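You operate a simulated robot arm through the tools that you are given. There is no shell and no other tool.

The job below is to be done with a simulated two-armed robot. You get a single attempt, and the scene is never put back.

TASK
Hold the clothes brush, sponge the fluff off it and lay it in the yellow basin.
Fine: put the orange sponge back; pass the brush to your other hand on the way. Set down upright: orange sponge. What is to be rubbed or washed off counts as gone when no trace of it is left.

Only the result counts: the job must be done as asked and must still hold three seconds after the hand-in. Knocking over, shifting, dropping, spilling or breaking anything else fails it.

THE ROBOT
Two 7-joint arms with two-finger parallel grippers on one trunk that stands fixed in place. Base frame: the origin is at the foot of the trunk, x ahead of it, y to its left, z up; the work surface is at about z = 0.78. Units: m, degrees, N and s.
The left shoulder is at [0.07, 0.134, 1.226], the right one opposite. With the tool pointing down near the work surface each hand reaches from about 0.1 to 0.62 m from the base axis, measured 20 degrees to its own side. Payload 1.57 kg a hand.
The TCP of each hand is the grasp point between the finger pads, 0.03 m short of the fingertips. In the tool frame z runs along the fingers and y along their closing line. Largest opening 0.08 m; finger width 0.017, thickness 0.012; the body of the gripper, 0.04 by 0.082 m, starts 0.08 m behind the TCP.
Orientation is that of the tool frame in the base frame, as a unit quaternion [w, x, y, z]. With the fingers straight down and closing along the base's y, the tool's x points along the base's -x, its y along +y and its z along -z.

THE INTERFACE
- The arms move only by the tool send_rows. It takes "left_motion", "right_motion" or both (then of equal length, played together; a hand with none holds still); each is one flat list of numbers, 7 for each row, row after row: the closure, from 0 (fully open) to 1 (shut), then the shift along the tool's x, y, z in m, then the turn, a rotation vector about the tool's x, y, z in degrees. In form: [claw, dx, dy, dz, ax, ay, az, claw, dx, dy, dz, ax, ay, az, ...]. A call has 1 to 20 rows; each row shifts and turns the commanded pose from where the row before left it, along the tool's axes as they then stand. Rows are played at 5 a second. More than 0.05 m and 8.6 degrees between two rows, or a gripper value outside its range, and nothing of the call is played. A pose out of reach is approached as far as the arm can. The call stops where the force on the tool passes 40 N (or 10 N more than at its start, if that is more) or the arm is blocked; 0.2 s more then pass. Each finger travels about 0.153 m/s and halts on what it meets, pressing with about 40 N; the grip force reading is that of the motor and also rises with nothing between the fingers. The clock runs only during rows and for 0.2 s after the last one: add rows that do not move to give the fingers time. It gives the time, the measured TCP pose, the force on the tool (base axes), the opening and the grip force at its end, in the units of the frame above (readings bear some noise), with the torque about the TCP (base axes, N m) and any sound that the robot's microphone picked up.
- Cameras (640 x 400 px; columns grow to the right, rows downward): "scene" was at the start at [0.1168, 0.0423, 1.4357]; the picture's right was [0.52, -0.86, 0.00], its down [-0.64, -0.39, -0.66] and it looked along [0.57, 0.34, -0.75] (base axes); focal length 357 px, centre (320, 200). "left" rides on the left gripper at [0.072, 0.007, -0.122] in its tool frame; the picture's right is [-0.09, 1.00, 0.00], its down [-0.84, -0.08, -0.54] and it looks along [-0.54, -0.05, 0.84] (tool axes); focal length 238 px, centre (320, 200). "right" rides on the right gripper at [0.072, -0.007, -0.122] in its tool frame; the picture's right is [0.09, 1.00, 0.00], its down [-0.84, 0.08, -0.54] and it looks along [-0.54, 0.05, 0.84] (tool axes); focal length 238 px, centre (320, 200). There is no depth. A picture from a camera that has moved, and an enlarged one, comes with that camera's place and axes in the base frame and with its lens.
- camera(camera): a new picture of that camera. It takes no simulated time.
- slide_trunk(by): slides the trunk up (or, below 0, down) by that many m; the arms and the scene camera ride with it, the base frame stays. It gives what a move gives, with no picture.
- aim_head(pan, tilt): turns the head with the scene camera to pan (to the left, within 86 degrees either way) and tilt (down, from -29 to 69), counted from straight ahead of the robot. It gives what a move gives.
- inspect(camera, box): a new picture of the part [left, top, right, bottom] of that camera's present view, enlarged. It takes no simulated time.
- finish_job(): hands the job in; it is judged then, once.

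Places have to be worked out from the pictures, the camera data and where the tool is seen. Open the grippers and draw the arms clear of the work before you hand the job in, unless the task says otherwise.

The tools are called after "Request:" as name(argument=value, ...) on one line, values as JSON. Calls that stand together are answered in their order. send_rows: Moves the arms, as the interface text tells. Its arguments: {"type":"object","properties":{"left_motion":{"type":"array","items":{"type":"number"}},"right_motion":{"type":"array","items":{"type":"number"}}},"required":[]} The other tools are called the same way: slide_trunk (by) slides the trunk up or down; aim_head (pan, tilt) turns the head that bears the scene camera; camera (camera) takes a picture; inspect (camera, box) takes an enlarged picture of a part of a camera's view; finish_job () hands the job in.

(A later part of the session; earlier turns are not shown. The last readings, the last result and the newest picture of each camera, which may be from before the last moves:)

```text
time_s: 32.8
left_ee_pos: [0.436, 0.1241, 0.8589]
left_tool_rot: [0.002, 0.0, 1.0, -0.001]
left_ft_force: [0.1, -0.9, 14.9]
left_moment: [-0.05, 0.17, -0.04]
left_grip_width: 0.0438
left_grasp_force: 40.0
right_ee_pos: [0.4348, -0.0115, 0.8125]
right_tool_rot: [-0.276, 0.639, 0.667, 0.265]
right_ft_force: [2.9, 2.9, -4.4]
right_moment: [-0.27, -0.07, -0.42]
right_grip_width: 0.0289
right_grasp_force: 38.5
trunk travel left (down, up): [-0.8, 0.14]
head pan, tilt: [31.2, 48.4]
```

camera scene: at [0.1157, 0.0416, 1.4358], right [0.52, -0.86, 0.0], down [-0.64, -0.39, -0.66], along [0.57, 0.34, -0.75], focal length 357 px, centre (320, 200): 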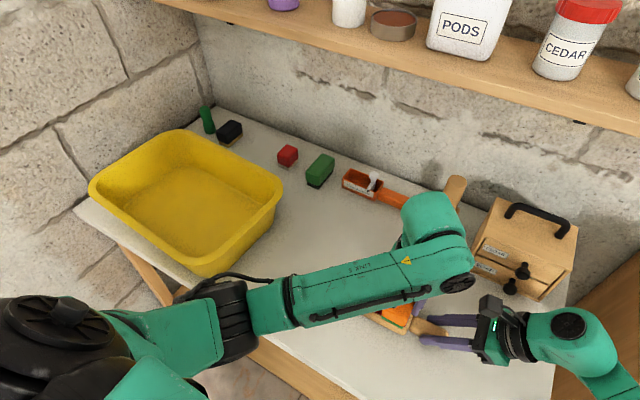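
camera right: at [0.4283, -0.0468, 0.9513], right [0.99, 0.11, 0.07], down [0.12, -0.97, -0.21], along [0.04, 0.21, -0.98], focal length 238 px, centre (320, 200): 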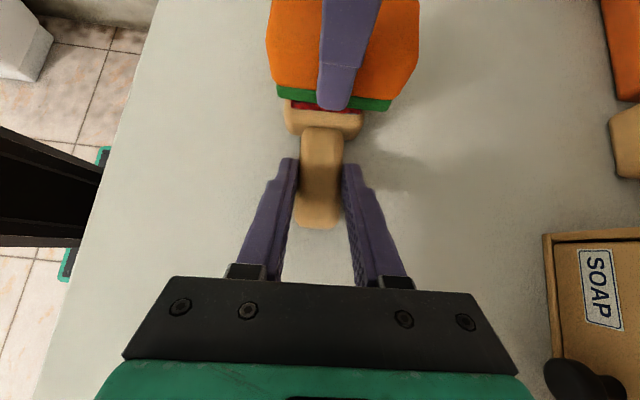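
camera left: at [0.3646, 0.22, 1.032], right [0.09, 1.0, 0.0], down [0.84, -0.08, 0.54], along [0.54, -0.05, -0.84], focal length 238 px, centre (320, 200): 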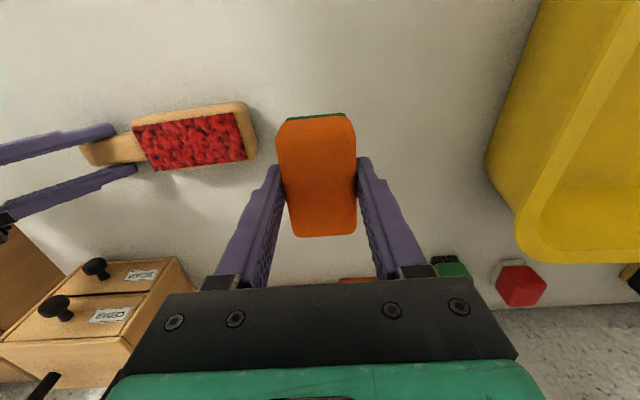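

Contact is at 15 N. Next come several full-length strokes at a moderate pace.

Request:
send_rows(left_motion=[1, 0, -0.01, 0, 0, 0, 0, 1, 0, -0.01, 0, 0, 0, 0, 1, 0, -0.01, 0, 0, 0, 0, 1, 0, -0.01, 0, 0, 0, 0, 1, 0, -0.01, 0, 0, 0, 0, 1, 0, -0.01, 0, 0, 0, 0, 1, 0, -0.004, 0, 0, 0, 0, 1, 0.006, 0, 0, 0, 0, 0, 1, 0, 0.01, 0, 0, 0, 0, 1, 0, 0.01, 0, 0, 0, 0, 1, 0, 0.01, 0, 0, 0, 0, 1, 0, 0.01, 0, 0, 0, 0, 1, 0, 0.01, 0, 0, 0, 0, 1, 0, 0.01, 0, 0, 0, 0, 1, 0, 0.004, 0, 0, 0, 0, 1, 0, 0, 0, 0, 0, 0])

Request:
send_rows(left_motion=[1, -0.012, 0, 0, 0, 0, 0, 1, 0, -0.01, 0, 0, 0, 0, 1, 0, -0.01, 0, 0, 0, 0, 1, 0, -0.01, 0, 0, 0, 0, 1, 0, -0.01, 0, 0, 0, 0, 1, 0, -0.01, 0, 0, 0, 0, 1, 0, -0.01, 0, 0, 0, 0, 1, 0, -0.004, 0, 0, 0, 0, 1, 0.006, 0, 0, 0, 0, 0, 1, 0, 0.01, 0, 0, 0, 0, 1, 0, 0.01, 0, 0, 0, 0, 1, 0, 0.01, 0, 0, 0, 0, 1, 0, 0.01, 0, 0, 0, 0, 1, 0, 0.01, 0, 0, 0, 0, 1, 0, 0.01, 0, 0, 0, 0, 1, 0, 0.004, 0, 0, 0, 0, 1, 0, 0, 0, 0, 0, 0])

```text
time_s: 36.2
left_ee_pos: [0.4278, 0.1257, 0.8586]
left_tool_rot: [0.002, -0.002, 1.0, 0.0]
left_ft_force: [1.2, -13.1, 21.2]
left_moment: [-0.84, -0.07, 0.03]
left_grip_width: 0.0437
left_grasp_force: 39.8
right_ee_pos: [0.4337, -0.009, 0.816]
right_tool_rot: [-0.276, 0.638, 0.668, 0.266]
right_ft_force: [-6.0, 18.2, -3.1]
right_moment: [0.34, 0.22, 0.77]
right_grip_width: 0.0292
right_grasp_force: 39.6
trunk travel left (down, up): [-0.8, 0.14]
head pan, tilt: [31.2, 48.4]
```

```text
time_s: 39.8
left_ee_pos: [0.4351, 0.1255, 0.8588]
left_tool_rot: [0.001, 0.0, 1.0, 0.0]
left_ft_force: [0.5, -8.8, 13.4]
left_moment: [-0.44, -0.02, 0.01]
left_grip_width: 0.0438
left_grasp_force: 39.7
right_ee_pos: [0.4344, -0.0113, 0.8144]
right_tool_rot: [-0.276, 0.639, 0.667, 0.265]
right_ft_force: [-2.3, 11.5, -3.9]
right_moment: [-0.25, 0.08, 0.35]
right_grip_width: 0.0291
right_grasp_force: 38.5
trunk travel left (down, up): [-0.8, 0.14]
head pan, tilt: [31.2, 48.4]
```

The rubbing is done. I lift the sponge, move it over its original spot at height, and check the pad and how the sponge sits in the grip.

Request:
send_rows(left_motion=[1, 0, 0, -0.025, 0, 0, 0, 1, 0, 0, -0.03, 0, 0, 0, 1, 0.0113, 0.0369, 0, 0, 0, 0, 1, 0.0113, 0.0369, 0, 0, 0, 0, 1, 0.0113, 0.0369, 0, 0, 0, 0, 1, 0.0113, 0.0369, 0, 0, 0, 0, 1, 0, 0, 0, 0, 0, 0])

Request:
camera(camera="left")

Request:
inspect(camera="right", box=[260, 0, 420, 100])

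Request:
inspect(camera="scene", box=[240, 210, 440, 335])

```text
time_s: 41.4
left_ee_pos: [0.3894, 0.2739, 0.9127]
left_tool_rot: [0.0, 0.0, 1.0, 0.001]
left_ft_force: [0.4, -0.2, -0.2]
left_moment: [0.01, 0.01, 0.0]
left_grip_width: 0.044
left_grasp_force: 40.2
right_ee_pos: [0.4346, -0.0104, 0.8137]
right_tool_rot: [-0.277, 0.638, 0.667, 0.266]
right_ft_force: [1.2, 0.0, 7.6]
right_moment: [0.35, -0.06, -0.04]
right_grip_width: 0.0294
right_grasp_force: 39.0
trunk travel left (down, up): [-0.8, 0.14]
head pan, tilt: [31.2, 48.4]
```

```text
taken
camera left: at [0.3183, 0.2783, 1.035], right [0.09, 1.0, 0.0], down [0.84, -0.08, 0.54], along [0.54, -0.05, -0.84], focal length 238 px, centre (320, 200)
```

left: 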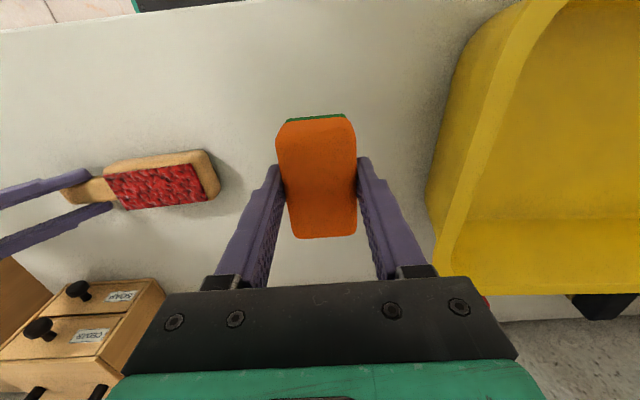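

```text
4.00 times, centred on (340, 50) of right
camera zoom: at [0.4286, -0.0461, 0.9518], right [0.99, 0.11, 0.07], down [0.12, -0.97, -0.21], along [0.04, 0.22, -0.98], focal length 953 px, centre (240, 800)
```

zoom: 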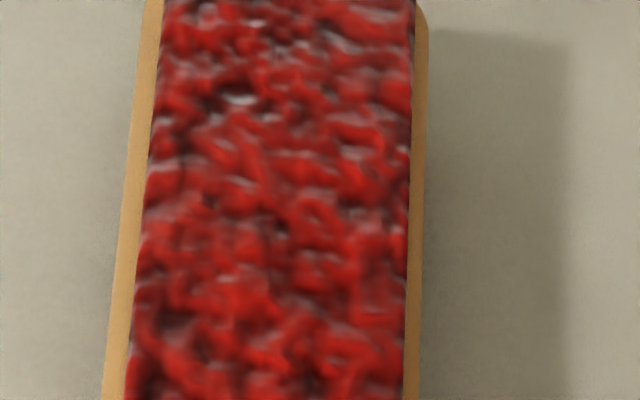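

```text
3.20 times, centred on (340, 272) of scene
camera zoom: at [0.1163, 0.0419, 1.4358], right [0.52, -0.86, 0.0], down [-0.64, -0.39, -0.66], along [0.57, 0.34, -0.75], focal length 1142 px, centre (256, -32)
```

zoom: 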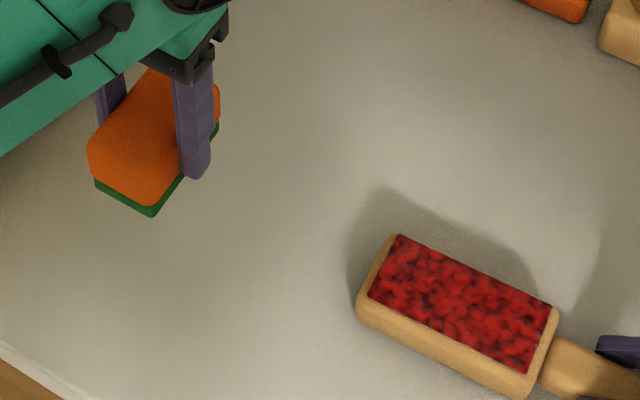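

The pad is the same as at the last look, so it's clean. The sponge sits in the grip as it did at the start. I lower it onto its original spot, watching the force.

Request:
send_rows(left_motion=[1, -0.0005, -0.001, 0.04, 0, 0, 0, 1, 0, 0, 0.035, 0, 0, 0, 1, 0, 0, 0.007, 0, 0, 0, 1, 0, 0, 0.0025, 0, 0, 0, 1, 0, 0, 0, 0, 0, 0])

```text
time_s: 42.6
left_ee_pos: [0.3898, 0.273, 0.8281]
left_tool_rot: [0.0, 0.0, 1.0, 0.0]
left_ft_force: [-1.2, 0.6, 0.0]
left_moment: [0.01, -0.01, 0.01]
left_grip_width: 0.0437
left_grasp_force: 40.0
right_ee_pos: [0.4341, -0.0104, 0.8137]
right_tool_rot: [-0.276, 0.639, 0.667, 0.265]
right_ft_force: [0.6, 1.7, 7.1]
right_moment: [0.43, 0.03, -0.02]
right_grip_width: 0.0292
right_grasp_force: 39.2
trunk travel left (down, up): [-0.8, 0.14]
head pan, tilt: [31.2, 48.4]
```

No contact yet at z 0.828. I continue in 1 mm steps.

Request:
send_rows(left_motion=[1, 0, 0, 0.001, 0, 0, 0, 1, 0, 0, 0.001, 0, 0, 0, 1, 0, 0, 0.001, 0, 0, 0, 1, 0, 0, 0, 0, 0, 0])

```text
time_s: 43.6
left_ee_pos: [0.3904, 0.2711, 0.8252]
left_tool_rot: [0.0, 0.0, 1.0, 0.0]
left_ft_force: [0.4, -0.3, 0.7]
left_moment: [-0.02, 0.01, -0.01]
left_grip_width: 0.0439
left_grasp_force: 39.6
right_ee_pos: [0.4351, -0.0107, 0.8136]
right_tool_rot: [-0.276, 0.639, 0.668, 0.265]
right_ft_force: [-0.3, 1.0, 6.5]
right_moment: [0.38, 0.03, -0.01]
right_grip_width: 0.0293
right_grasp_force: 38.8
trunk travel left (down, up): [-0.8, 0.14]
head pan, tilt: [31.2, 48.4]
```

Request:
send_rows(left_motion=[1, 0, 0, 0.001, 0, 0, 0, 1, 0, 0, 0.0005, 0, 0, 0, 1, 0, 0, 0, 0, 0, 0])

```text
time_s: 44.4
left_ee_pos: [0.3915, 0.2726, 0.8249]
left_tool_rot: [0.001, -0.001, 1.0, 0.0]
left_ft_force: [-1.3, 0.7, 5.3]
left_moment: [0.04, -0.08, 0.01]
left_grip_width: 0.0436
left_grasp_force: 40.0
right_ee_pos: [0.4351, -0.0119, 0.8134]
right_tool_rot: [-0.276, 0.639, 0.667, 0.265]
right_ft_force: [1.4, 2.7, 4.2]
right_moment: [0.24, 0.05, -0.08]
right_grip_width: 0.0293
right_grasp_force: 39.2
trunk travel left (down, up): [-0.8, 0.14]
head pan, tilt: [31.2, 48.4]
```

The sponge is on the table (5 N). I open the left fingers and then rise straight up.

Request:
send_rows(left_motion=[0.8, 0, 0, 0, 0, 0, 0, 0.5, 0, 0, 0, 0, 0, 0, 0.2, 0, 0, 0, 0, 0, 0, 0, 0, 0, 0, 0, 0, 0, 0, 0, 0, 0, 0, 0, 0, 0, 0, 0, 0, -0.02, 0, 0, 0, 0, 0, 0, -0.04, 0, 0, 0, 0, 0, 0, -0.04, 0, 0, 0, 0, 0, 0, -0.04, 0, 0, 0, 0, 0, 0, 0, 0, 0, 0])

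Request:
camera(camera="left")

Request:
camera(camera="scene")

Request:
inspect(camera="scene", box=[250, 240, 346, 300])

```text
refused: motion must hold 7 numbers for each row
```

```text
taken
camera left: at [0.3189, 0.2776, 0.9459], right [0.09, 1.0, 0.0], down [0.84, -0.08, 0.54], along [0.54, -0.05, -0.84], focal length 238 px, centre (320, 200)
```

left: 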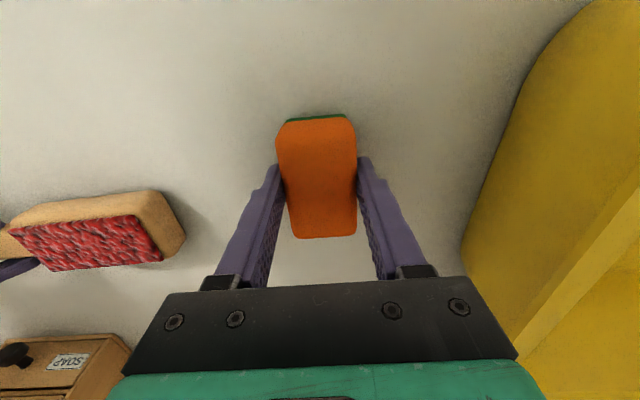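

```text
taken
camera scene: at [0.1153, 0.0421, 1.4359], right [0.52, -0.86, 0.0], down [-0.64, -0.39, -0.66], along [0.57, 0.34, -0.75], focal length 357 px, centre (320, 200)
```

scene: 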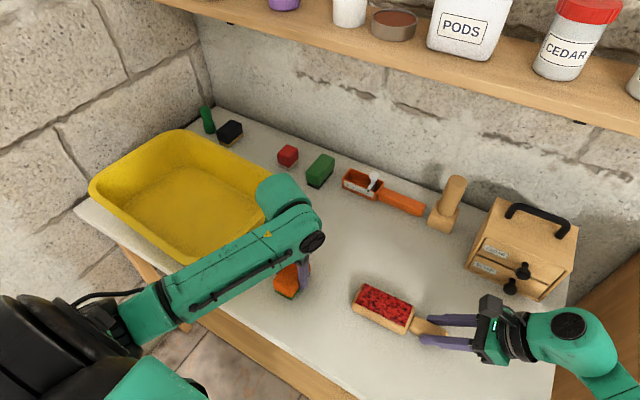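

```text
6.67 times, centred on (298, 270) of scene
camera zoom: at [0.1153, 0.0421, 1.4359], right [0.52, -0.86, 0.0], down [-0.64, -0.39, -0.66], along [0.57, 0.34, -0.75], focal length 2379 px, centre (467, -267)
```

zoom: 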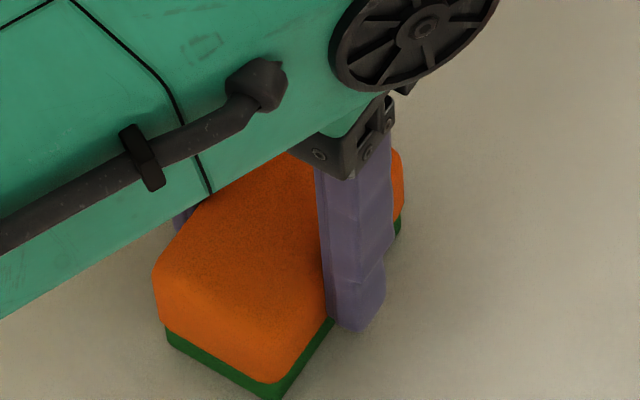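

That call was malformed. The sponge is at its original spot, so I resend the release and rise.

Request:
send_rows(left_motion=[0.8, 0, 0, 0, 0, 0, 0, 0.5, 0, 0, 0, 0, 0, 0, 0.2, 0, 0, 0, 0, 0, 0, 0, 0, 0, 0, 0, 0, 0, 0, 0, 0, 0, 0, 0, 0, 0, 0, 0, -0.02, 0, 0, 0, 0, 0, 0, -0.04, 0, 0, 0, 0, 0, 0, -0.04, 0, 0, 0, 0, 0, 0, -0.04, 0, 0, 0, 0, 0, 0, 0, 0, 0, 0])

Request:
camera(camera="left")

Request:
inspect(camera="scene", box=[250, 240, 346, 300])

```text
time_s: 46.6
left_ee_pos: [0.3911, 0.2713, 0.964]
left_tool_rot: [0.0, -0.001, 1.0, 0.0]
left_ft_force: [-0.4, 0.2, -1.0]
left_moment: [0.0, 0.0, 0.0]
left_grip_width: 0.0798
left_grasp_force: 0.1
right_ee_pos: [0.4337, -0.0108, 0.8132]
right_tool_rot: [-0.276, 0.639, 0.667, 0.265]
right_ft_force: [-1.2, 0.2, 4.6]
right_moment: [0.21, 0.05, 0.02]
right_grip_width: 0.0287
right_grasp_force: 38.9
trunk travel left (down, up): [-0.8, 0.14]
head pan, tilt: [31.2, 48.4]
```

```text
taken
camera left: at [0.3192, 0.2775, 1.0864], right [0.09, 1.0, 0.0], down [0.84, -0.08, 0.54], along [0.54, -0.05, -0.84], focal length 238 px, centre (320, 200)
```

left: 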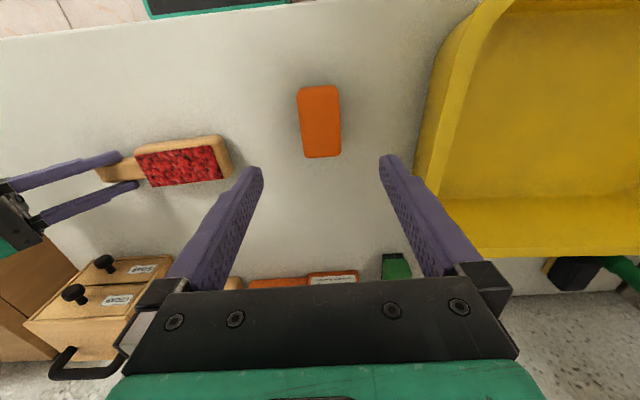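

```text
6.67 times, centred on (298, 270) of scene
camera zoom: at [0.1157, 0.0418, 1.4358], right [0.52, -0.86, 0.0], down [-0.64, -0.39, -0.66], along [0.57, 0.34, -0.75], focal length 2379 px, centre (467, -267)
```

zoom: 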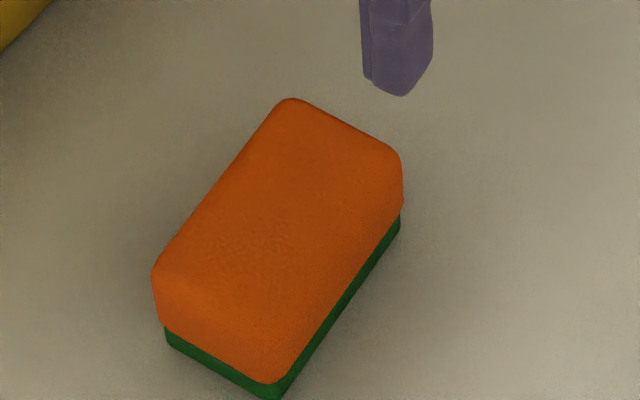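

The sponge is back in place, upright. I lift the brush 0.15 m with the right hand, and turn the head toward the basin to measure it.

Request:
send_rows(right_motion=[1, 0.0133, 0, -0.0133, 0, 0, 0, 1, 0.0232, 0, -0.0232, 0, 0, 0, 1, 0.0232, 0, -0.0232, 0, 0, 0, 1, 0.0232, 0, -0.0232, 0, 0, 0, 1, 0.0232, 0, -0.0232, 0, 0, 0, 1, 0, 0, 0, 0, 0, 0])

Request:
aim_head(pan=45, tilt=48)

Request:
camera(camera="scene")

Request:
camera(camera="right")

Request:
camera(camera="left")

```text
time_s: 48.0
left_ee_pos: [0.3915, 0.2712, 0.9644]
left_tool_rot: [0.0, 0.0, 1.0, 0.0]
left_ft_force: [0.0, -0.8, -0.6]
left_moment: [-0.01, -0.04, -0.02]
left_grip_width: 0.08
left_grasp_force: 0.0
right_ee_pos: [0.4342, -0.0108, 0.9628]
right_tool_rot: [-0.276, 0.639, 0.668, 0.264]
right_ft_force: [-0.1, 0.1, -1.5]
right_moment: [-0.1, 0.0, 0.02]
right_grip_width: 0.0293
right_grasp_force: 38.9
trunk travel left (down, up): [-0.8, 0.14]
head pan, tilt: [31.2, 48.4]
```

```text
time_s: 48.8
left_ee_pos: [0.3914, 0.2722, 0.9628]
left_tool_rot: [0.0, 0.001, 1.0, 0.0]
left_ft_force: [0.4, -0.3, 0.6]
left_moment: [0.01, 0.0, 0.02]
left_grip_width: 0.0799
left_grasp_force: 0.0
right_ee_pos: [0.4345, -0.0121, 0.963]
right_tool_rot: [-0.276, 0.639, 0.667, 0.266]
right_ft_force: [-0.6, 0.2, -1.1]
right_moment: [-0.09, -0.03, -0.01]
right_grip_width: 0.0293
right_grasp_force: 39.0
trunk travel left (down, up): [-0.8, 0.14]
head pan, tilt: [45.0, 48.0]
```

```text
taken
camera scene: at [0.1056, 0.0572, 1.4362], right [0.71, -0.71, 0.0], down [-0.53, -0.53, -0.67], along [0.47, 0.47, -0.74], focal length 357 px, centre (320, 200)
```

scene: 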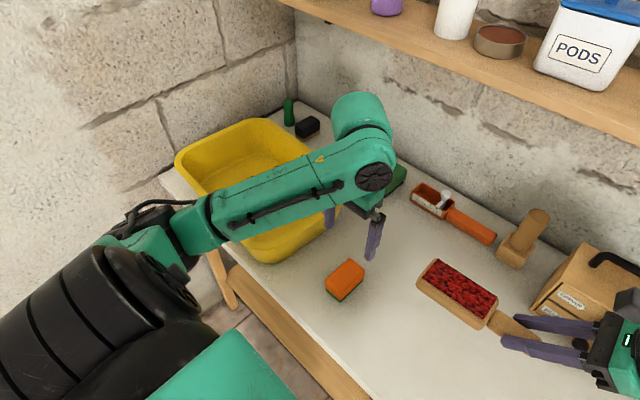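

```text
taken
camera right: at [0.4288, -0.0465, 1.1013], right [0.99, 0.11, 0.07], down [0.12, -0.97, -0.21], along [0.04, 0.22, -0.98], focal length 238 px, centre (320, 200)
```

right: 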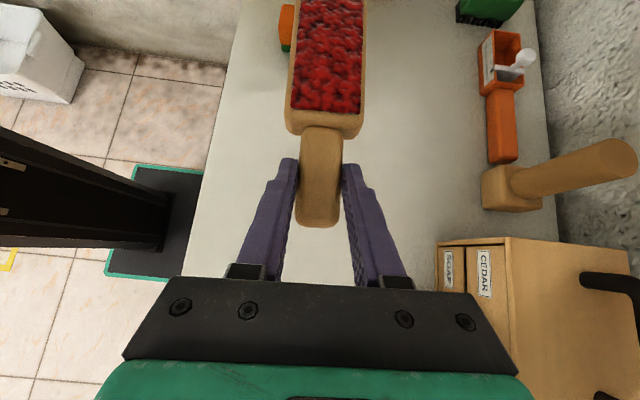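

```text
taken
camera left: at [0.3203, 0.2777, 1.0856], right [0.09, 1.0, 0.0], down [0.84, -0.08, 0.54], along [0.54, -0.05, -0.84], focal length 238 px, centre (320, 200)
```

left: 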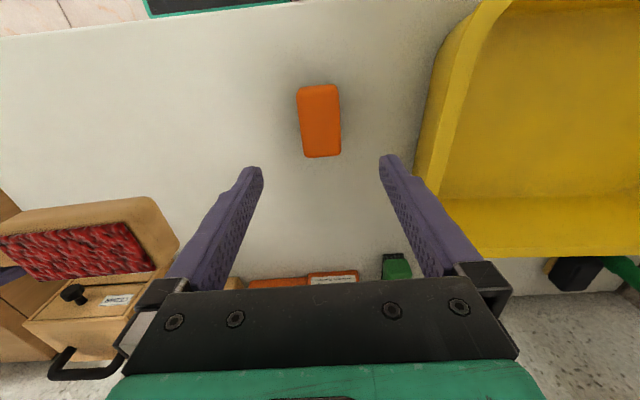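

The brush is held level and clear. Next, the left hand rises and yaws about -92° so its fingers will close across the brush head, with its camera toward the right hand. I also zoom in on the held brush.

Request:
send_rows(left_motion=[0, 0, 0, -0.03, 0, 0, 0, 0, 0, 0, -0.03, 0, 0, 0, 0, 0, 0, -0.03, 0, 0, 0, 0, 0, 0, -0.03, 0, 0, -8, 0, 0, 0, 0, 0, 0, -8.4, 0, 0, 0, 0, 0, 0, -8.4, 0, 0, 0, 0, 0, 0, -8.4, 0, 0, 0, 0, 0, 0, -8.4, 0, 0, 0, 0, 0, 0, -8.4, 0, 0, 0, 0, 0, 0, -8.4, 0, 0, 0, 0, 0, 0, -8.4, 0, 0, 0, 0, 0, 0, -8.4, 0, 0, 0, 0, 0, 0, -8.4, 0, 0, 0, 0, 0, 0, -8.4, 0, 0, 0, 0, 0, 0, 0])

Request:
inspect(camera="scene", box=[400, 240, 560, 340])

Request:
camera(camera="scene")

```text
time_s: 52.0
left_ee_pos: [0.391, 0.271, 1.0826]
left_tool_rot: [0.0, 0.721, -0.693, 0.0]
left_ft_force: [-0.7, 0.1, -0.8]
left_moment: [0.01, 0.04, -0.01]
left_grip_width: 0.0802
left_grasp_force: 0.1
right_ee_pos: [0.4342, -0.0117, 0.9637]
right_tool_rot: [-0.276, 0.639, 0.668, 0.265]
right_ft_force: [-0.1, -0.4, -0.8]
right_moment: [-0.07, 0.01, -0.02]
right_grip_width: 0.0292
right_grasp_force: 38.7
trunk travel left (down, up): [-0.8, 0.14]
head pan, tilt: [45.0, 48.0]
```

```text
4.00 times, centred on (480, 290) of scene
camera zoom: at [0.1056, 0.0573, 1.4362], right [0.71, -0.71, 0.0], down [-0.53, -0.53, -0.67], along [0.47, 0.47, -0.74], focal length 1428 px, centre (-320, -160)
```

zoom: 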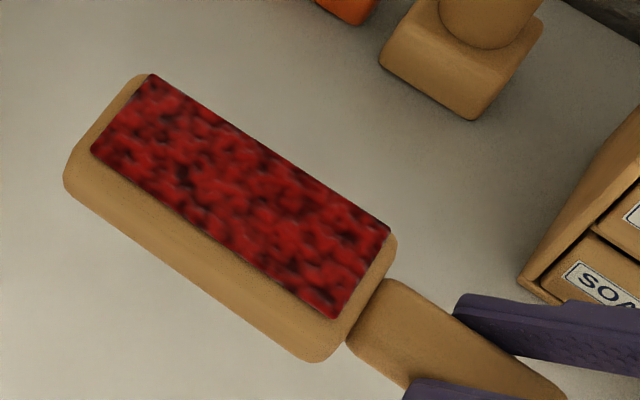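

```text
taken
camera scene: at [0.1056, 0.0573, 1.4362], right [0.71, -0.71, 0.0], down [-0.53, -0.53, -0.67], along [0.47, 0.47, -0.74], focal length 357 px, centre (320, 200)
```

scene: 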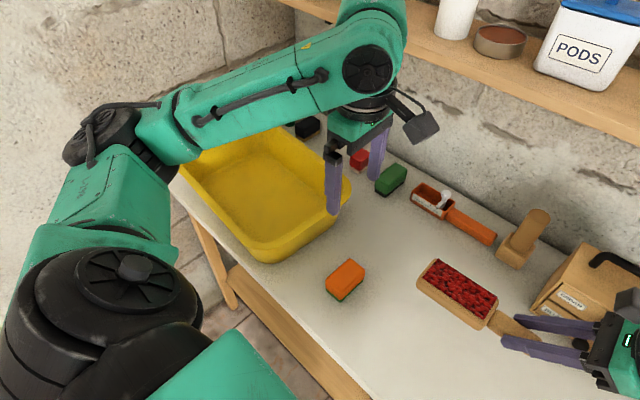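

The brush head's centre line is x≈0.430 at y=0.085, yawed about 2.4°, which matches the left hand's yaw. I tilt the left hand 15° away from the right one and move it above the head.

Request:
send_rows(left_motion=[0, 0, 0, 0, 0, 7.5, 0, 0, 0, 0, 0, 0, 7.5, 0, 0, 0.0362, -0.0063, 0.0097, 0, 0, 0, 0, 0.0362, -0.0063, 0.0097, 0, 0, 0, 0, 0.0362, -0.0063, 0.0097, 0, 0, 0, 0, 0.0362, -0.0063, 0.0097, 0, 0, 0, 0, 0.0362, -0.0063, 0.0097, 0, 0, 0, 0, 0, 0, 0, 0, 0, 0])

Request:
camera(camera="left")

Request:
camera(camera="scene")

Request:
camera(camera="right")

```text
time_s: 53.8
left_ee_pos: [0.4286, 0.0868, 1.0831]
left_tool_rot: [0.09, 0.714, -0.688, 0.094]
left_ft_force: [-0.5, 0.2, 0.4]
left_moment: [-0.01, 0.01, -0.01]
left_grip_width: 0.08
left_grasp_force: 0.0
right_ee_pos: [0.4345, -0.0091, 0.963]
right_tool_rot: [-0.276, 0.639, 0.668, 0.264]
right_ft_force: [0.1, 0.2, -0.8]
right_moment: [-0.12, -0.01, -0.03]
right_grip_width: 0.0293
right_grasp_force: 39.0
trunk travel left (down, up): [-0.8, 0.14]
head pan, tilt: [45.0, 48.0]
```

```text
taken
camera left: at [0.4242, 0.0473, 1.2192], right [-1.0, 0.05, -0.02], down [0.04, 0.95, 0.31], along [0.04, 0.3, -0.95], focal length 238 px, centre (320, 200)
```

left: 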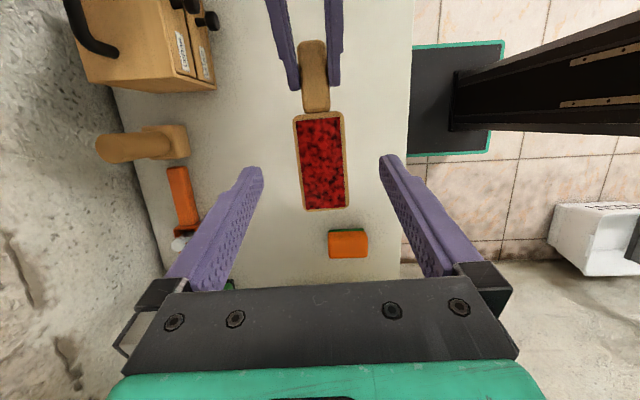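

```text
taken
camera scene: at [0.1051, 0.0583, 1.4363], right [0.71, -0.71, 0.0], down [-0.53, -0.53, -0.67], along [0.47, 0.47, -0.74], focal length 357 px, centre (320, 200)
```

scene: 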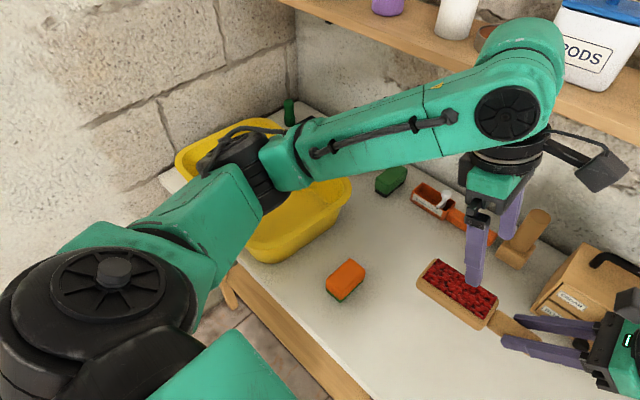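

```text
taken
camera right: at [0.4284, -0.0457, 1.1016], right [0.99, 0.11, 0.07], down [0.12, -0.97, -0.21], along [0.04, 0.21, -0.98], focal length 238 px, centre (320, 200)
```

right: 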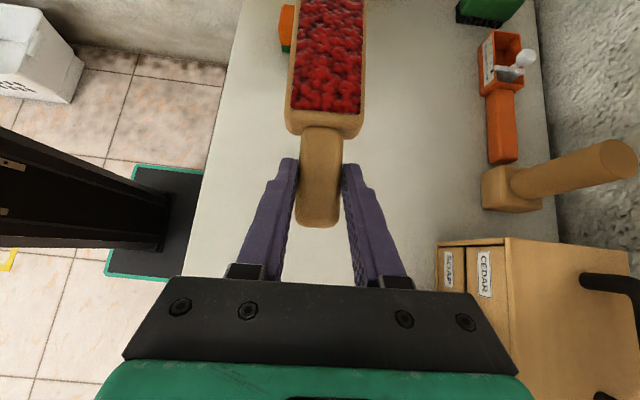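

The left camera puts the head centre at (0.429, 0.086), right under the open fingers. I descend straight down to TCP z 0.966, so the fingertips stay above the brush's underside.

Request:
send_rows(left_motion=[0, -0.0088, 0, 0.034, 0, 0, 0, 0, -0.0088, 0, 0.034, 0, 0, 0, 0, -0.0088, -0.0005, 0.034, 0, 0, 0, 0, -0.0029, -0.0004, 0.0113, 0, 0, 0, 0, 0, 0, 0, 0, 0, 0])

Request:
camera(camera="left")

Request:
inspect(camera="scene", box=[400, 180, 640, 330])

Request:
camera(camera="right")

```text
time_s: 55.0
left_ee_pos: [0.4312, 0.0851, 0.9653]
left_tool_rot: [0.091, 0.713, -0.689, 0.094]
left_ft_force: [0.3, 0.2, -0.1]
left_moment: [0.01, 0.01, 0.04]
left_grip_width: 0.08
left_grasp_force: 0.1
right_ee_pos: [0.4333, -0.0111, 0.9633]
right_tool_rot: [-0.277, 0.639, 0.667, 0.264]
right_ft_force: [0.2, 0.2, -0.4]
right_moment: [-0.09, 0.03, 0.03]
right_grip_width: 0.0292
right_grasp_force: 38.8
trunk travel left (down, up): [-0.8, 0.14]
head pan, tilt: [45.0, 48.0]
```

```text
taken
camera left: at [0.4253, 0.0453, 1.102], right [-1.0, 0.05, -0.02], down [0.04, 0.95, 0.31], along [0.04, 0.31, -0.95], focal length 238 px, centre (320, 200)
```

left: 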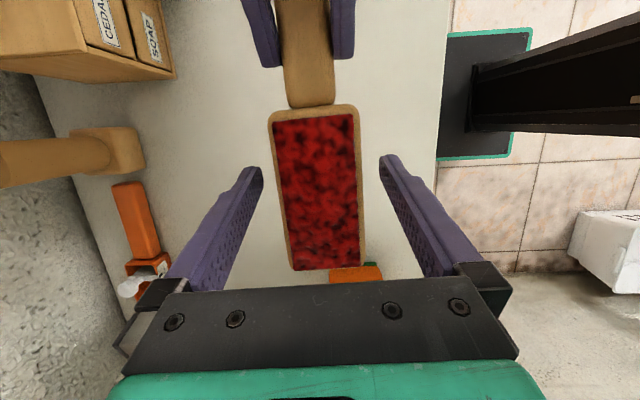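

```text
2.67 times, centred on (520, 255) of scene
camera zoom: at [0.1055, 0.0574, 1.4363], right [0.71, -0.71, 0.0], down [-0.53, -0.53, -0.67], along [0.47, 0.47, -0.74], focal length 952 px, centre (-213, 53)
```

zoom: 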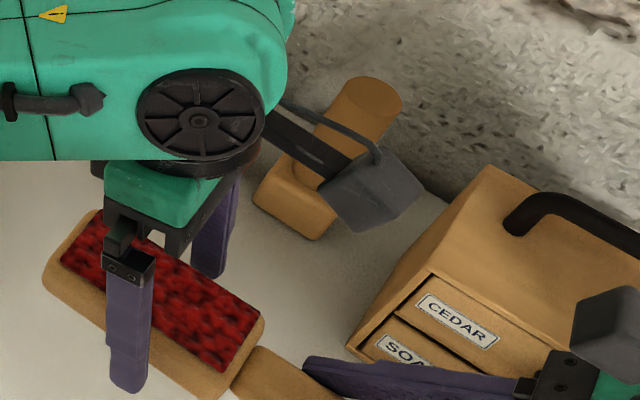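

```text
taken
camera right: at [0.4287, -0.0464, 1.1014], right [0.99, 0.11, 0.07], down [0.12, -0.97, -0.21], along [0.04, 0.21, -0.98], focal length 238 px, centre (320, 200)
```

right: 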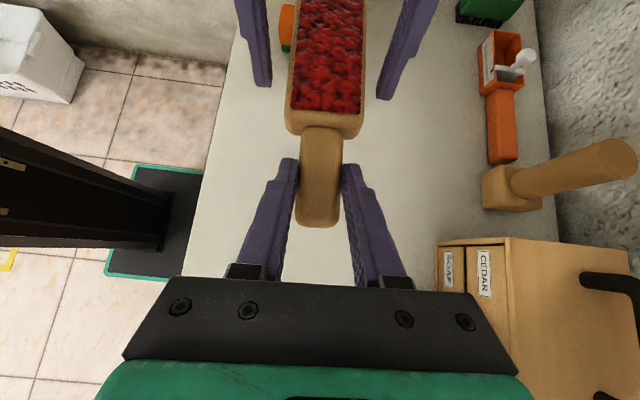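

The head is straddled and centred. I close the left hand while the right keeps holding.

Request:
send_rows(left_motion=[0.15, 0, 0, 0, 0, 0, 0, 0.25, 0, 0, 0, 0, 0, 0, 0.35, 0, 0, 0, 0, 0, 0, 0.6, 0, 0, 0, 0, 0, 0, 1, 0, 0, 0, 0, 0, 0, 1, 0, 0, 0, 0, 0, 0, 1, 0, 0, 0, 0, 0, 0])

Request:
camera(camera="left")

Request:
camera(camera="right")

```text
time_s: 56.6
left_ee_pos: [0.4302, 0.0845, 0.967]
left_tool_rot: [0.091, 0.714, -0.688, 0.094]
left_ft_force: [5.7, 0.3, -1.5]
left_moment: [0.11, -0.11, 0.41]
left_grip_width: 0.0551
left_grasp_force: 40.7
right_ee_pos: [0.4344, -0.0097, 0.9632]
right_tool_rot: [-0.277, 0.639, 0.668, 0.264]
right_ft_force: [-5.6, 0.0, 1.4]
right_moment: [0.05, 0.1, 0.15]
right_grip_width: 0.0293
right_grasp_force: 39.3
trunk travel left (down, up): [-0.8, 0.14]
head pan, tilt: [45.0, 48.0]
```

```text
taken
camera left: at [0.4256, 0.0454, 1.1022], right [-1.0, 0.05, -0.02], down [0.04, 0.95, 0.31], along [0.04, 0.31, -0.95], focal length 238 px, centre (320, 200)
```

left: 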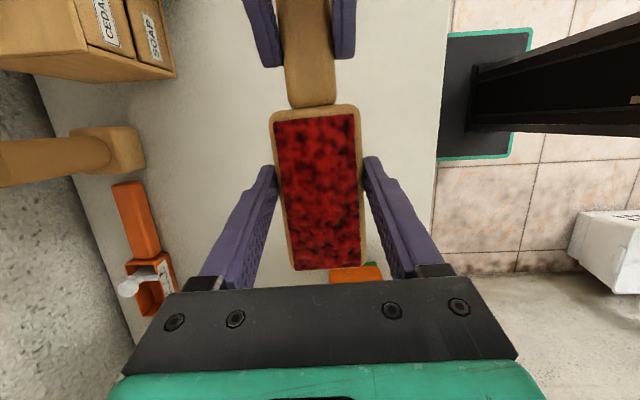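

```text
taken
camera right: at [0.4286, -0.0464, 1.1014], right [0.99, 0.11, 0.06], down [0.12, -0.97, -0.21], along [0.04, 0.22, -0.98], focal length 238 px, centre (320, 200)
```

right: 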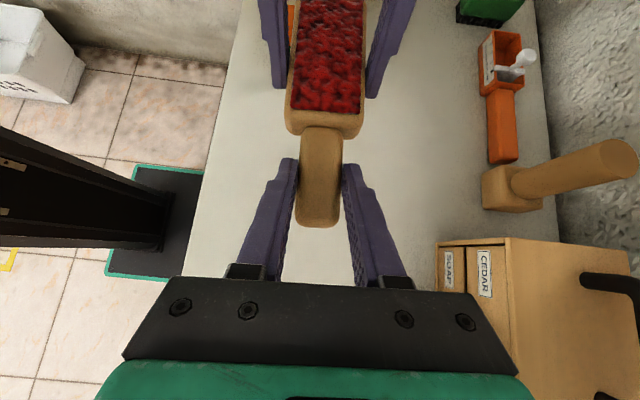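

Both hands hold the brush (left opening 0.055 m, 40.7 N). I open the right hand and back it out along its own finger axis, away from the handle.

Request:
send_rows(right_motion=[0.6, 0, 0, 0, 0, 0, 0, 0.3, 0, 0, 0, 0, 0, 0, 0, 0, 0, 0, 0, 0, 0, 0, 0, 0, 0, 0, 0, 0, 0, 0, 0, 0, 0, 0, 0, 0, 0, 0, -0.03, 0, 0, 0, 0, 0, 0, -0.04, 0, 0, 0, 0, 0, 0, -0.04, 0, 0, 0, 0, 0, 0, -0.04, 0, 0, 0, 0, 0, 0, 0, 0, 0, 0])

Request:
camera(camera="left")

Request:
camera(camera="scene")

```text
time_s: 58.8
left_ee_pos: [0.4307, 0.0844, 0.9659]
left_tool_rot: [0.091, 0.713, -0.689, 0.094]
left_ft_force: [0.3, -0.5, -0.9]
left_moment: [0.01, 0.01, 0.01]
left_grip_width: 0.055
left_grasp_force: 40.0
right_ee_pos: [0.4392, -0.1182, 1.071]
right_tool_rot: [-0.276, 0.639, 0.668, 0.264]
right_ft_force: [0.0, -0.6, -0.3]
right_moment: [0.02, 0.0, -0.03]
right_grip_width: 0.0797
right_grasp_force: 0.1
trunk travel left (down, up): [-0.8, 0.14]
head pan, tilt: [45.0, 48.0]
```

```text
taken
camera left: at [0.4256, 0.0455, 1.1021], right [-1.0, 0.05, -0.02], down [0.04, 0.95, 0.31], along [0.04, 0.31, -0.95], focal length 238 px, centre (320, 200)
```

left: 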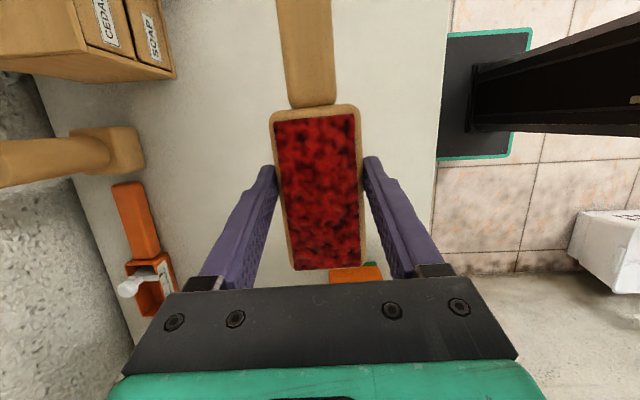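

```text
taken
camera scene: at [0.1059, 0.0576, 1.4362], right [0.71, -0.71, 0.0], down [-0.53, -0.53, -0.67], along [0.47, 0.47, -0.74], focal length 357 px, centre (320, 200)
```

scene: 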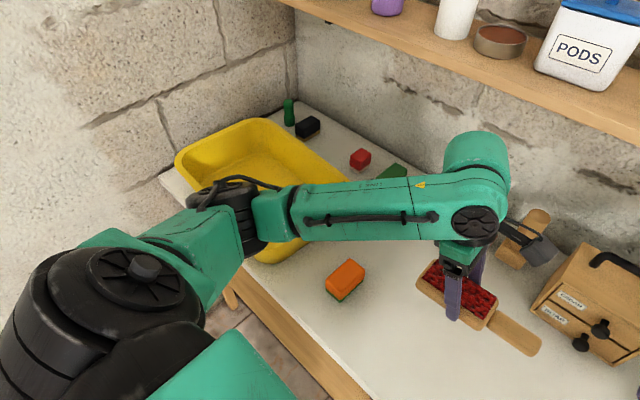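

The handover is complete; the left hand alone has the brush. I raise it and carry it over the basin at height.

Request:
send_rows(left_motion=[1, 0.0084, 0, -0.0314, 0, 0, 0, 1, 0.0084, 0, -0.0314, 0, 0, 0, 1, 0.0084, 0, -0.0314, 0, 0, 0, 1, 0.0084, 0, -0.0314, 0, 0, 0, 1, -0.0364, 0.0006, -0.0097, 0, 0, 0, 1, -0.0364, 0.0006, -0.0097, 0, 0, 0, 1, -0.0364, 0.0006, -0.0097, 0, 0, 0, 1, -0.0364, 0.0006, -0.0097, 0, 0, 0, 1, -0.0364, 0.0006, -0.0097, 0, 0, 0, 1, -0.0364, 0.0006, -0.0097, 0, 0, 0, 1, -0.0364, 0.0006, -0.0097, 0, 0, 0, 1, -0.0364, 0.0006, -0.0097, 0, 0, 0, 1, -0.0364, 0.0006, -0.0097, 0, 0, 0, 1, -0.0364, 0.0006, -0.0097, 0, 0, 0, 1, 0, 0, 0, 0, 0, 0])

Request:
camera(camera="left")

Request:
camera(camera="scene")

```text
time_s: 62.0
left_ee_pos: [0.4089, 0.4609, 1.0961]
left_tool_rot: [0.091, 0.713, -0.688, 0.094]
left_ft_force: [-0.3, -0.3, -0.4]
left_moment: [0.01, 0.01, 0.0]
left_grip_width: 0.0552
left_grasp_force: 40.5
right_ee_pos: [0.4398, -0.1161, 1.0709]
right_tool_rot: [-0.275, 0.639, 0.667, 0.265]
right_ft_force: [-0.8, -0.1, 0.4]
right_moment: [0.02, 0.01, -0.01]
right_grip_width: 0.0801
right_grasp_force: 0.0
trunk travel left (down, up): [-0.8, 0.14]
head pan, tilt: [45.0, 48.0]
```

```text
taken
camera left: at [0.405, 0.4221, 1.2319], right [-1.0, 0.05, -0.02], down [0.04, 0.95, 0.31], along [0.04, 0.31, -0.95], focal length 238 px, centre (320, 200)
```

left: 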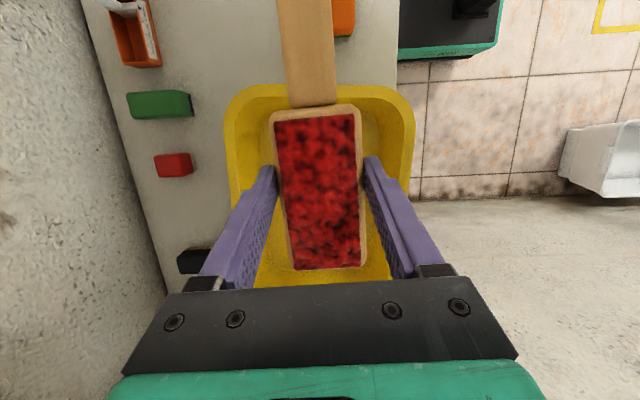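

```text
taken
camera scene: at [0.1055, 0.057, 1.4363], right [0.71, -0.71, 0.0], down [-0.53, -0.53, -0.67], along [0.47, 0.47, -0.74], focal length 357 px, centre (320, 200)
```

scene: 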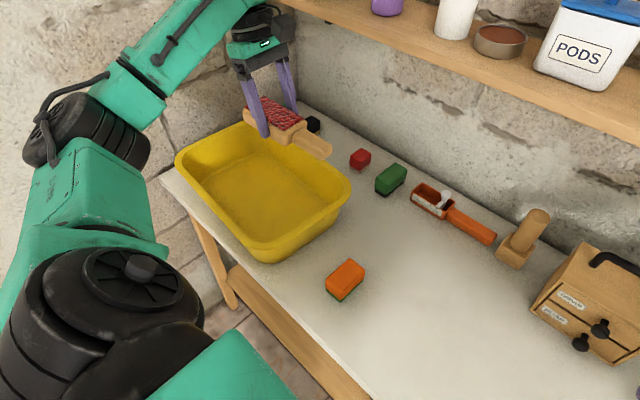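

A clear view of the basin; I zoom in to measure its floor and rim.

Request:
inspect(camera="scene", box=[160, 118, 368, 268])

```text
2.67 times, centred on (264, 193) of scene
camera zoom: at [0.1055, 0.057, 1.4363], right [0.71, -0.71, 0.0], down [-0.53, -0.53, -0.67], along [0.47, 0.47, -0.74], focal length 952 px, centre (469, 219)
```

zoom: 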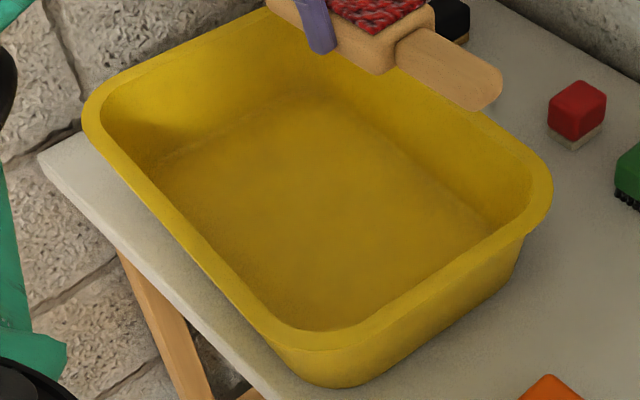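

The rim is at about z 0.90, and the floor covers roughly x 0.31–0.52, y 0.41–0.72. I turn the brush 48° about the vertical so its handle points diagonally toward the robot and fits within reach.

Request:
send_rows(left_motion=[1, 0, 0, 0, -2.065, 0.006, 7.73, 1, 0, 0, 0, -2.065, 0.006, 7.73, 1, 0, 0, 0, -2.065, 0.006, 7.73, 1, 0, 0, 0, -2.065, 0.006, 7.73, 1, 0, 0, 0, -2.065, 0.006, 7.73, 1, 0, 0, 0, -2.065, 0.006, 7.73, 1, 0, 0, 0, 0, 0, 0])

Request:
camera(camera="left")

```text
time_s: 63.6
left_ee_pos: [0.4101, 0.4611, 1.0951]
left_tool_rot: [-0.121, -0.37, 0.92, -0.05]
left_ft_force: [0.4, -0.6, -1.2]
left_moment: [0.0, -0.03, -0.02]
left_grip_width: 0.055
left_grasp_force: 39.7
right_ee_pos: [0.4396, -0.1173, 1.0704]
right_tool_rot: [-0.277, 0.638, 0.668, 0.265]
right_ft_force: [0.4, 0.2, 0.1]
right_moment: [0.03, 0.0, -0.02]
right_grip_width: 0.0801
right_grasp_force: 0.1
trunk travel left (down, up): [-0.8, 0.14]
head pan, tilt: [45.0, 48.0]
```

```text
taken
camera left: at [0.379, 0.4388, 1.2319], right [-0.63, 0.78, -0.03], down [0.74, 0.6, 0.31], along [0.25, 0.17, -0.95], focal length 238 px, centre (320, 200)
```

left: 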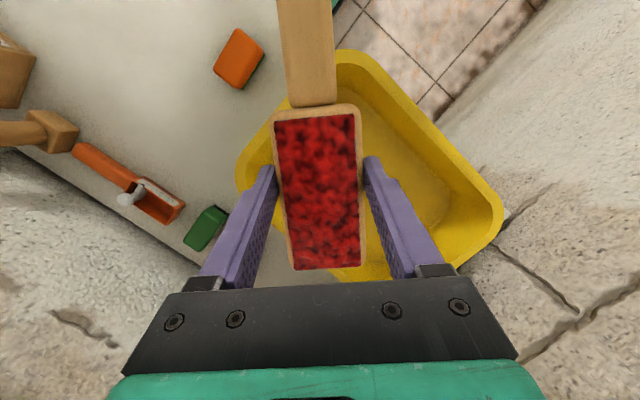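

I move over the final spot at about (0.42, 0.515) and come down to TCP z 1.0, still above the rim.

Request:
send_rows(left_motion=[1, -0.017, 0.0081, 0.02, 0, 0, 0, 1, -0.017, 0.0081, 0.02, 0, 0, 0, 1, -0.017, 0.0081, 0.02, 0, 0, 0, 1, -0.0168, 0.0079, 0.02, 0, 0, 0, 1, 0, 0, 0, 0, 0, 0])

Request:
camera(camera="left")

Request:
inspect(camera="scene", box=[144, 68, 384, 218])

```text
time_s: 64.8
left_ee_pos: [0.4193, 0.5154, 0.9999]
left_tool_rot: [-0.121, -0.371, 0.919, -0.05]
left_ft_force: [0.1, -0.7, -1.2]
left_moment: [0.01, -0.04, 0.01]
left_grip_width: 0.0552
left_grasp_force: 39.5
right_ee_pos: [0.4371, -0.1169, 1.0702]
right_tool_rot: [-0.276, 0.639, 0.667, 0.265]
right_ft_force: [-0.1, 0.0, 1.5]
right_moment: [0.01, 0.0, 0.02]
right_grip_width: 0.08
right_grasp_force: 0.1
trunk travel left (down, up): [-0.8, 0.14]
head pan, tilt: [45.0, 48.0]
```

```text
taken
camera left: at [0.3885, 0.4936, 1.1368], right [-0.63, 0.78, -0.03], down [0.74, 0.6, 0.31], along [0.25, 0.17, -0.95], focal length 238 px, centre (320, 200)
```

left: 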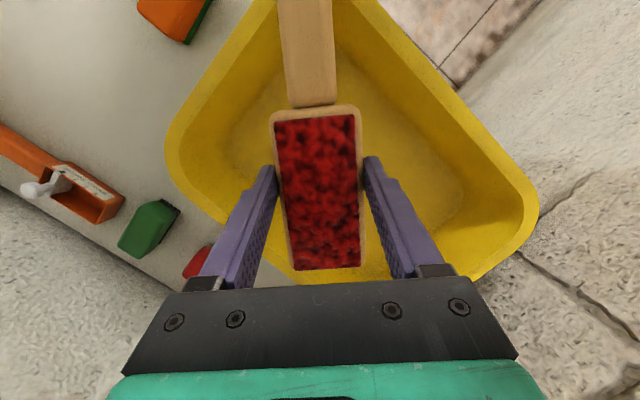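

```text
2.67 times, centred on (264, 143) of scene
camera zoom: at [0.1052, 0.0573, 1.4363], right [0.71, -0.71, 0.0], down [-0.53, -0.53, -0.67], along [0.47, 0.47, -0.74], focal length 952 px, centre (469, 352)
```

zoom: 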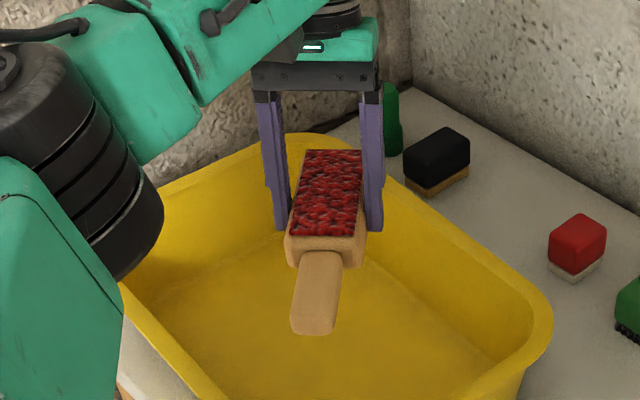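

I zoom in on the basin floor ahead of the handle to check it will fit.

Request:
inspect(camera="left", box=[160, 0, 480, 200])

```text
2.00 times, centred on (320, 100) of left
camera zoom: at [0.3885, 0.4936, 1.1368], right [-0.63, 0.78, -0.03], down [0.74, 0.6, 0.31], along [0.25, 0.17, -0.95], focal length 477 px, centre (320, 400)
```

zoom: 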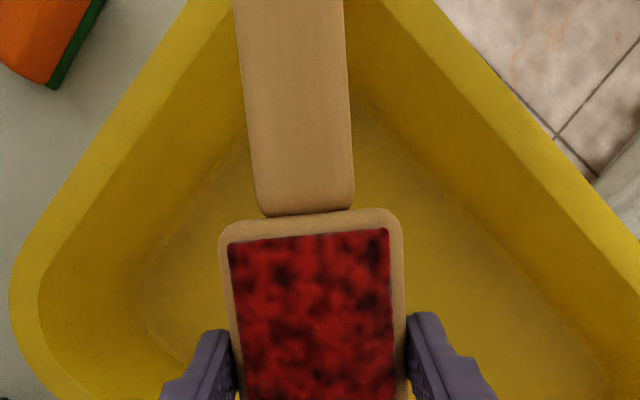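

The floor spans x 0.31–0.52, y 0.408–0.72, and the handle end would land near (0.337, 0.435), so it fits. I descend to TCP z 0.84.

Request:
send_rows(left_motion=[1, -0.0083, 0.0001, 0.0309, 0, 0, 0, 1, -0.0083, 0.0001, 0.0309, 0, 0, 0, 1, -0.0083, 0.0001, 0.0309, 0, 0, 0, 1, -0.0083, 0.0001, 0.0309, 0, 0, 0, 1, -0.0083, 0.0001, 0.0309, 0, 0, 0, 1, 0, 0, 0, 0, 0, 0])

Request:
camera(camera="left")

Request:
inspect(camera="scene", box=[144, 98, 384, 248])

```text
time_s: 66.2
left_ee_pos: [0.4187, 0.5142, 0.8635]
left_tool_rot: [-0.121, -0.371, 0.919, -0.049]
left_ft_force: [0.2, 0.0, -0.7]
left_moment: [-0.02, -0.01, 0.05]
left_grip_width: 0.0548
left_grasp_force: 40.2
left hand out of reach, approached as far as the arm can: row 5
right_ee_pos: [0.4384, -0.1158, 1.0706]
right_tool_rot: [-0.277, 0.639, 0.668, 0.264]
right_ft_force: [0.4, -1.0, 0.4]
right_moment: [0.0, -0.03, -0.01]
right_grip_width: 0.0799
right_grasp_force: 0.0
trunk travel left (down, up): [-0.8, 0.14]
head pan, tilt: [45.0, 48.0]
```

```text
taken
camera left: at [0.3875, 0.4915, 0.9997], right [-0.63, 0.78, -0.03], down [0.74, 0.6, 0.31], along [0.25, 0.17, -0.95], focal length 238 px, centre (320, 200)
```

left: 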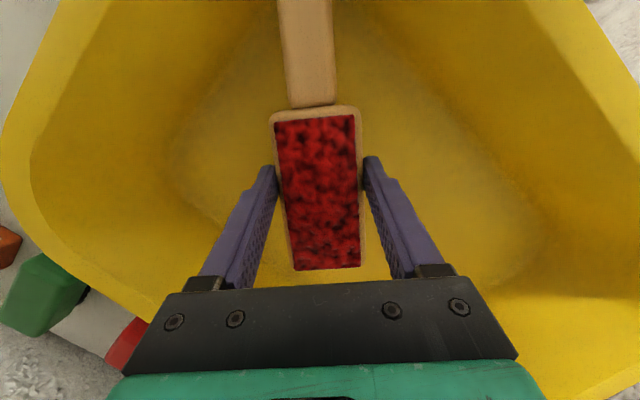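

```text
2.67 times, centred on (264, 173) of scene
camera zoom: at [0.1051, 0.0578, 1.4363], right [0.71, -0.71, 0.0], down [-0.53, -0.53, -0.67], along [0.47, 0.47, -0.74], focal length 952 px, centre (469, 272)
```

zoom: 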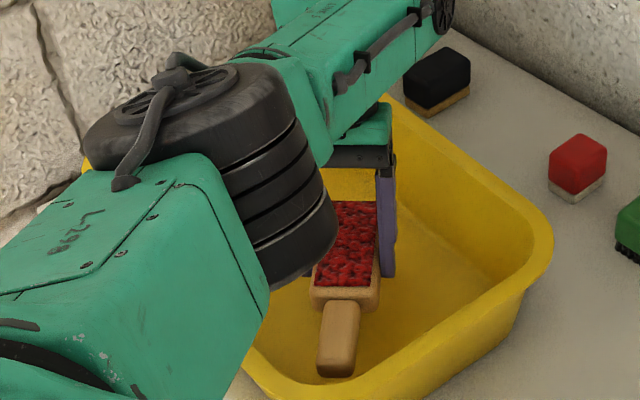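

The left arm reaches its limit about 40 mm above the floor. Everything is clear, so I lower the trunk 30 mm, which carries both arms down with it.

Request:
slide_trunk(by=-0.03)

Request:
camera(camera="left")

Request:
camera(camera="scene")

```text
time_s: 66.9
left_ee_pos: [0.4188, 0.5131, 0.8329]
left_tool_rot: [-0.121, -0.371, 0.919, -0.05]
left_ft_force: [0.3, -0.1, -1.8]
left_moment: [-0.01, 0.02, 0.02]
left_grip_width: 0.055
left_grasp_force: 39.9
right_ee_pos: [0.4388, -0.1165, 1.0405]
right_tool_rot: [-0.276, 0.639, 0.668, 0.264]
right_ft_force: [-0.2, 0.0, -0.7]
right_moment: [-0.02, -0.05, -0.01]
right_grip_width: 0.0801
right_grasp_force: 0.1
trunk travel left (down, up): [-0.77, 0.17]
head pan, tilt: [45.0, 48.0]
```

```text
taken
camera left: at [0.3878, 0.4913, 0.9698], right [-0.63, 0.78, -0.03], down [0.74, 0.6, 0.31], along [0.25, 0.17, -0.95], focal length 238 px, centre (320, 200)
```

left: 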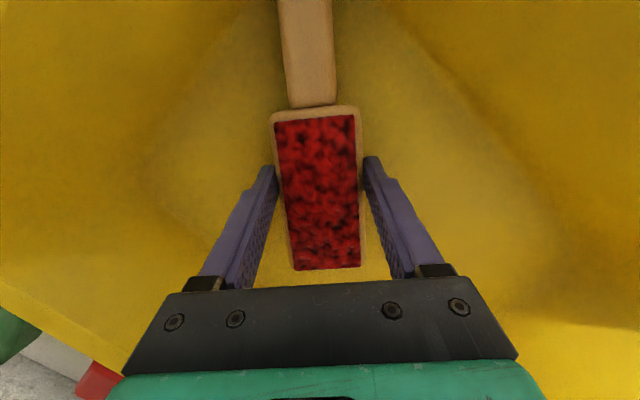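

```text
taken
camera scene: at [0.1055, 0.0574, 1.4062], right [0.71, -0.71, 0.0], down [-0.53, -0.53, -0.67], along [0.47, 0.47, -0.74], focal length 357 px, centre (320, 200)
```

scene: 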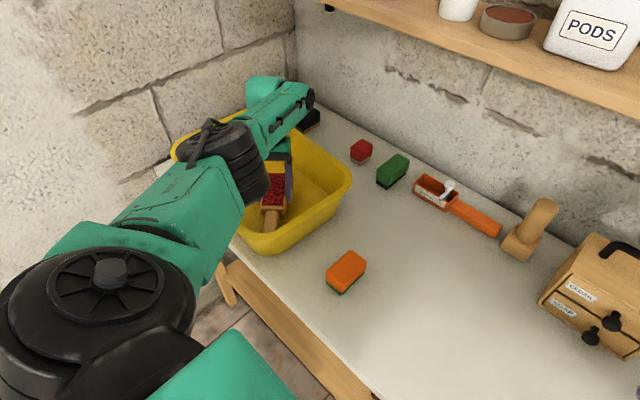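

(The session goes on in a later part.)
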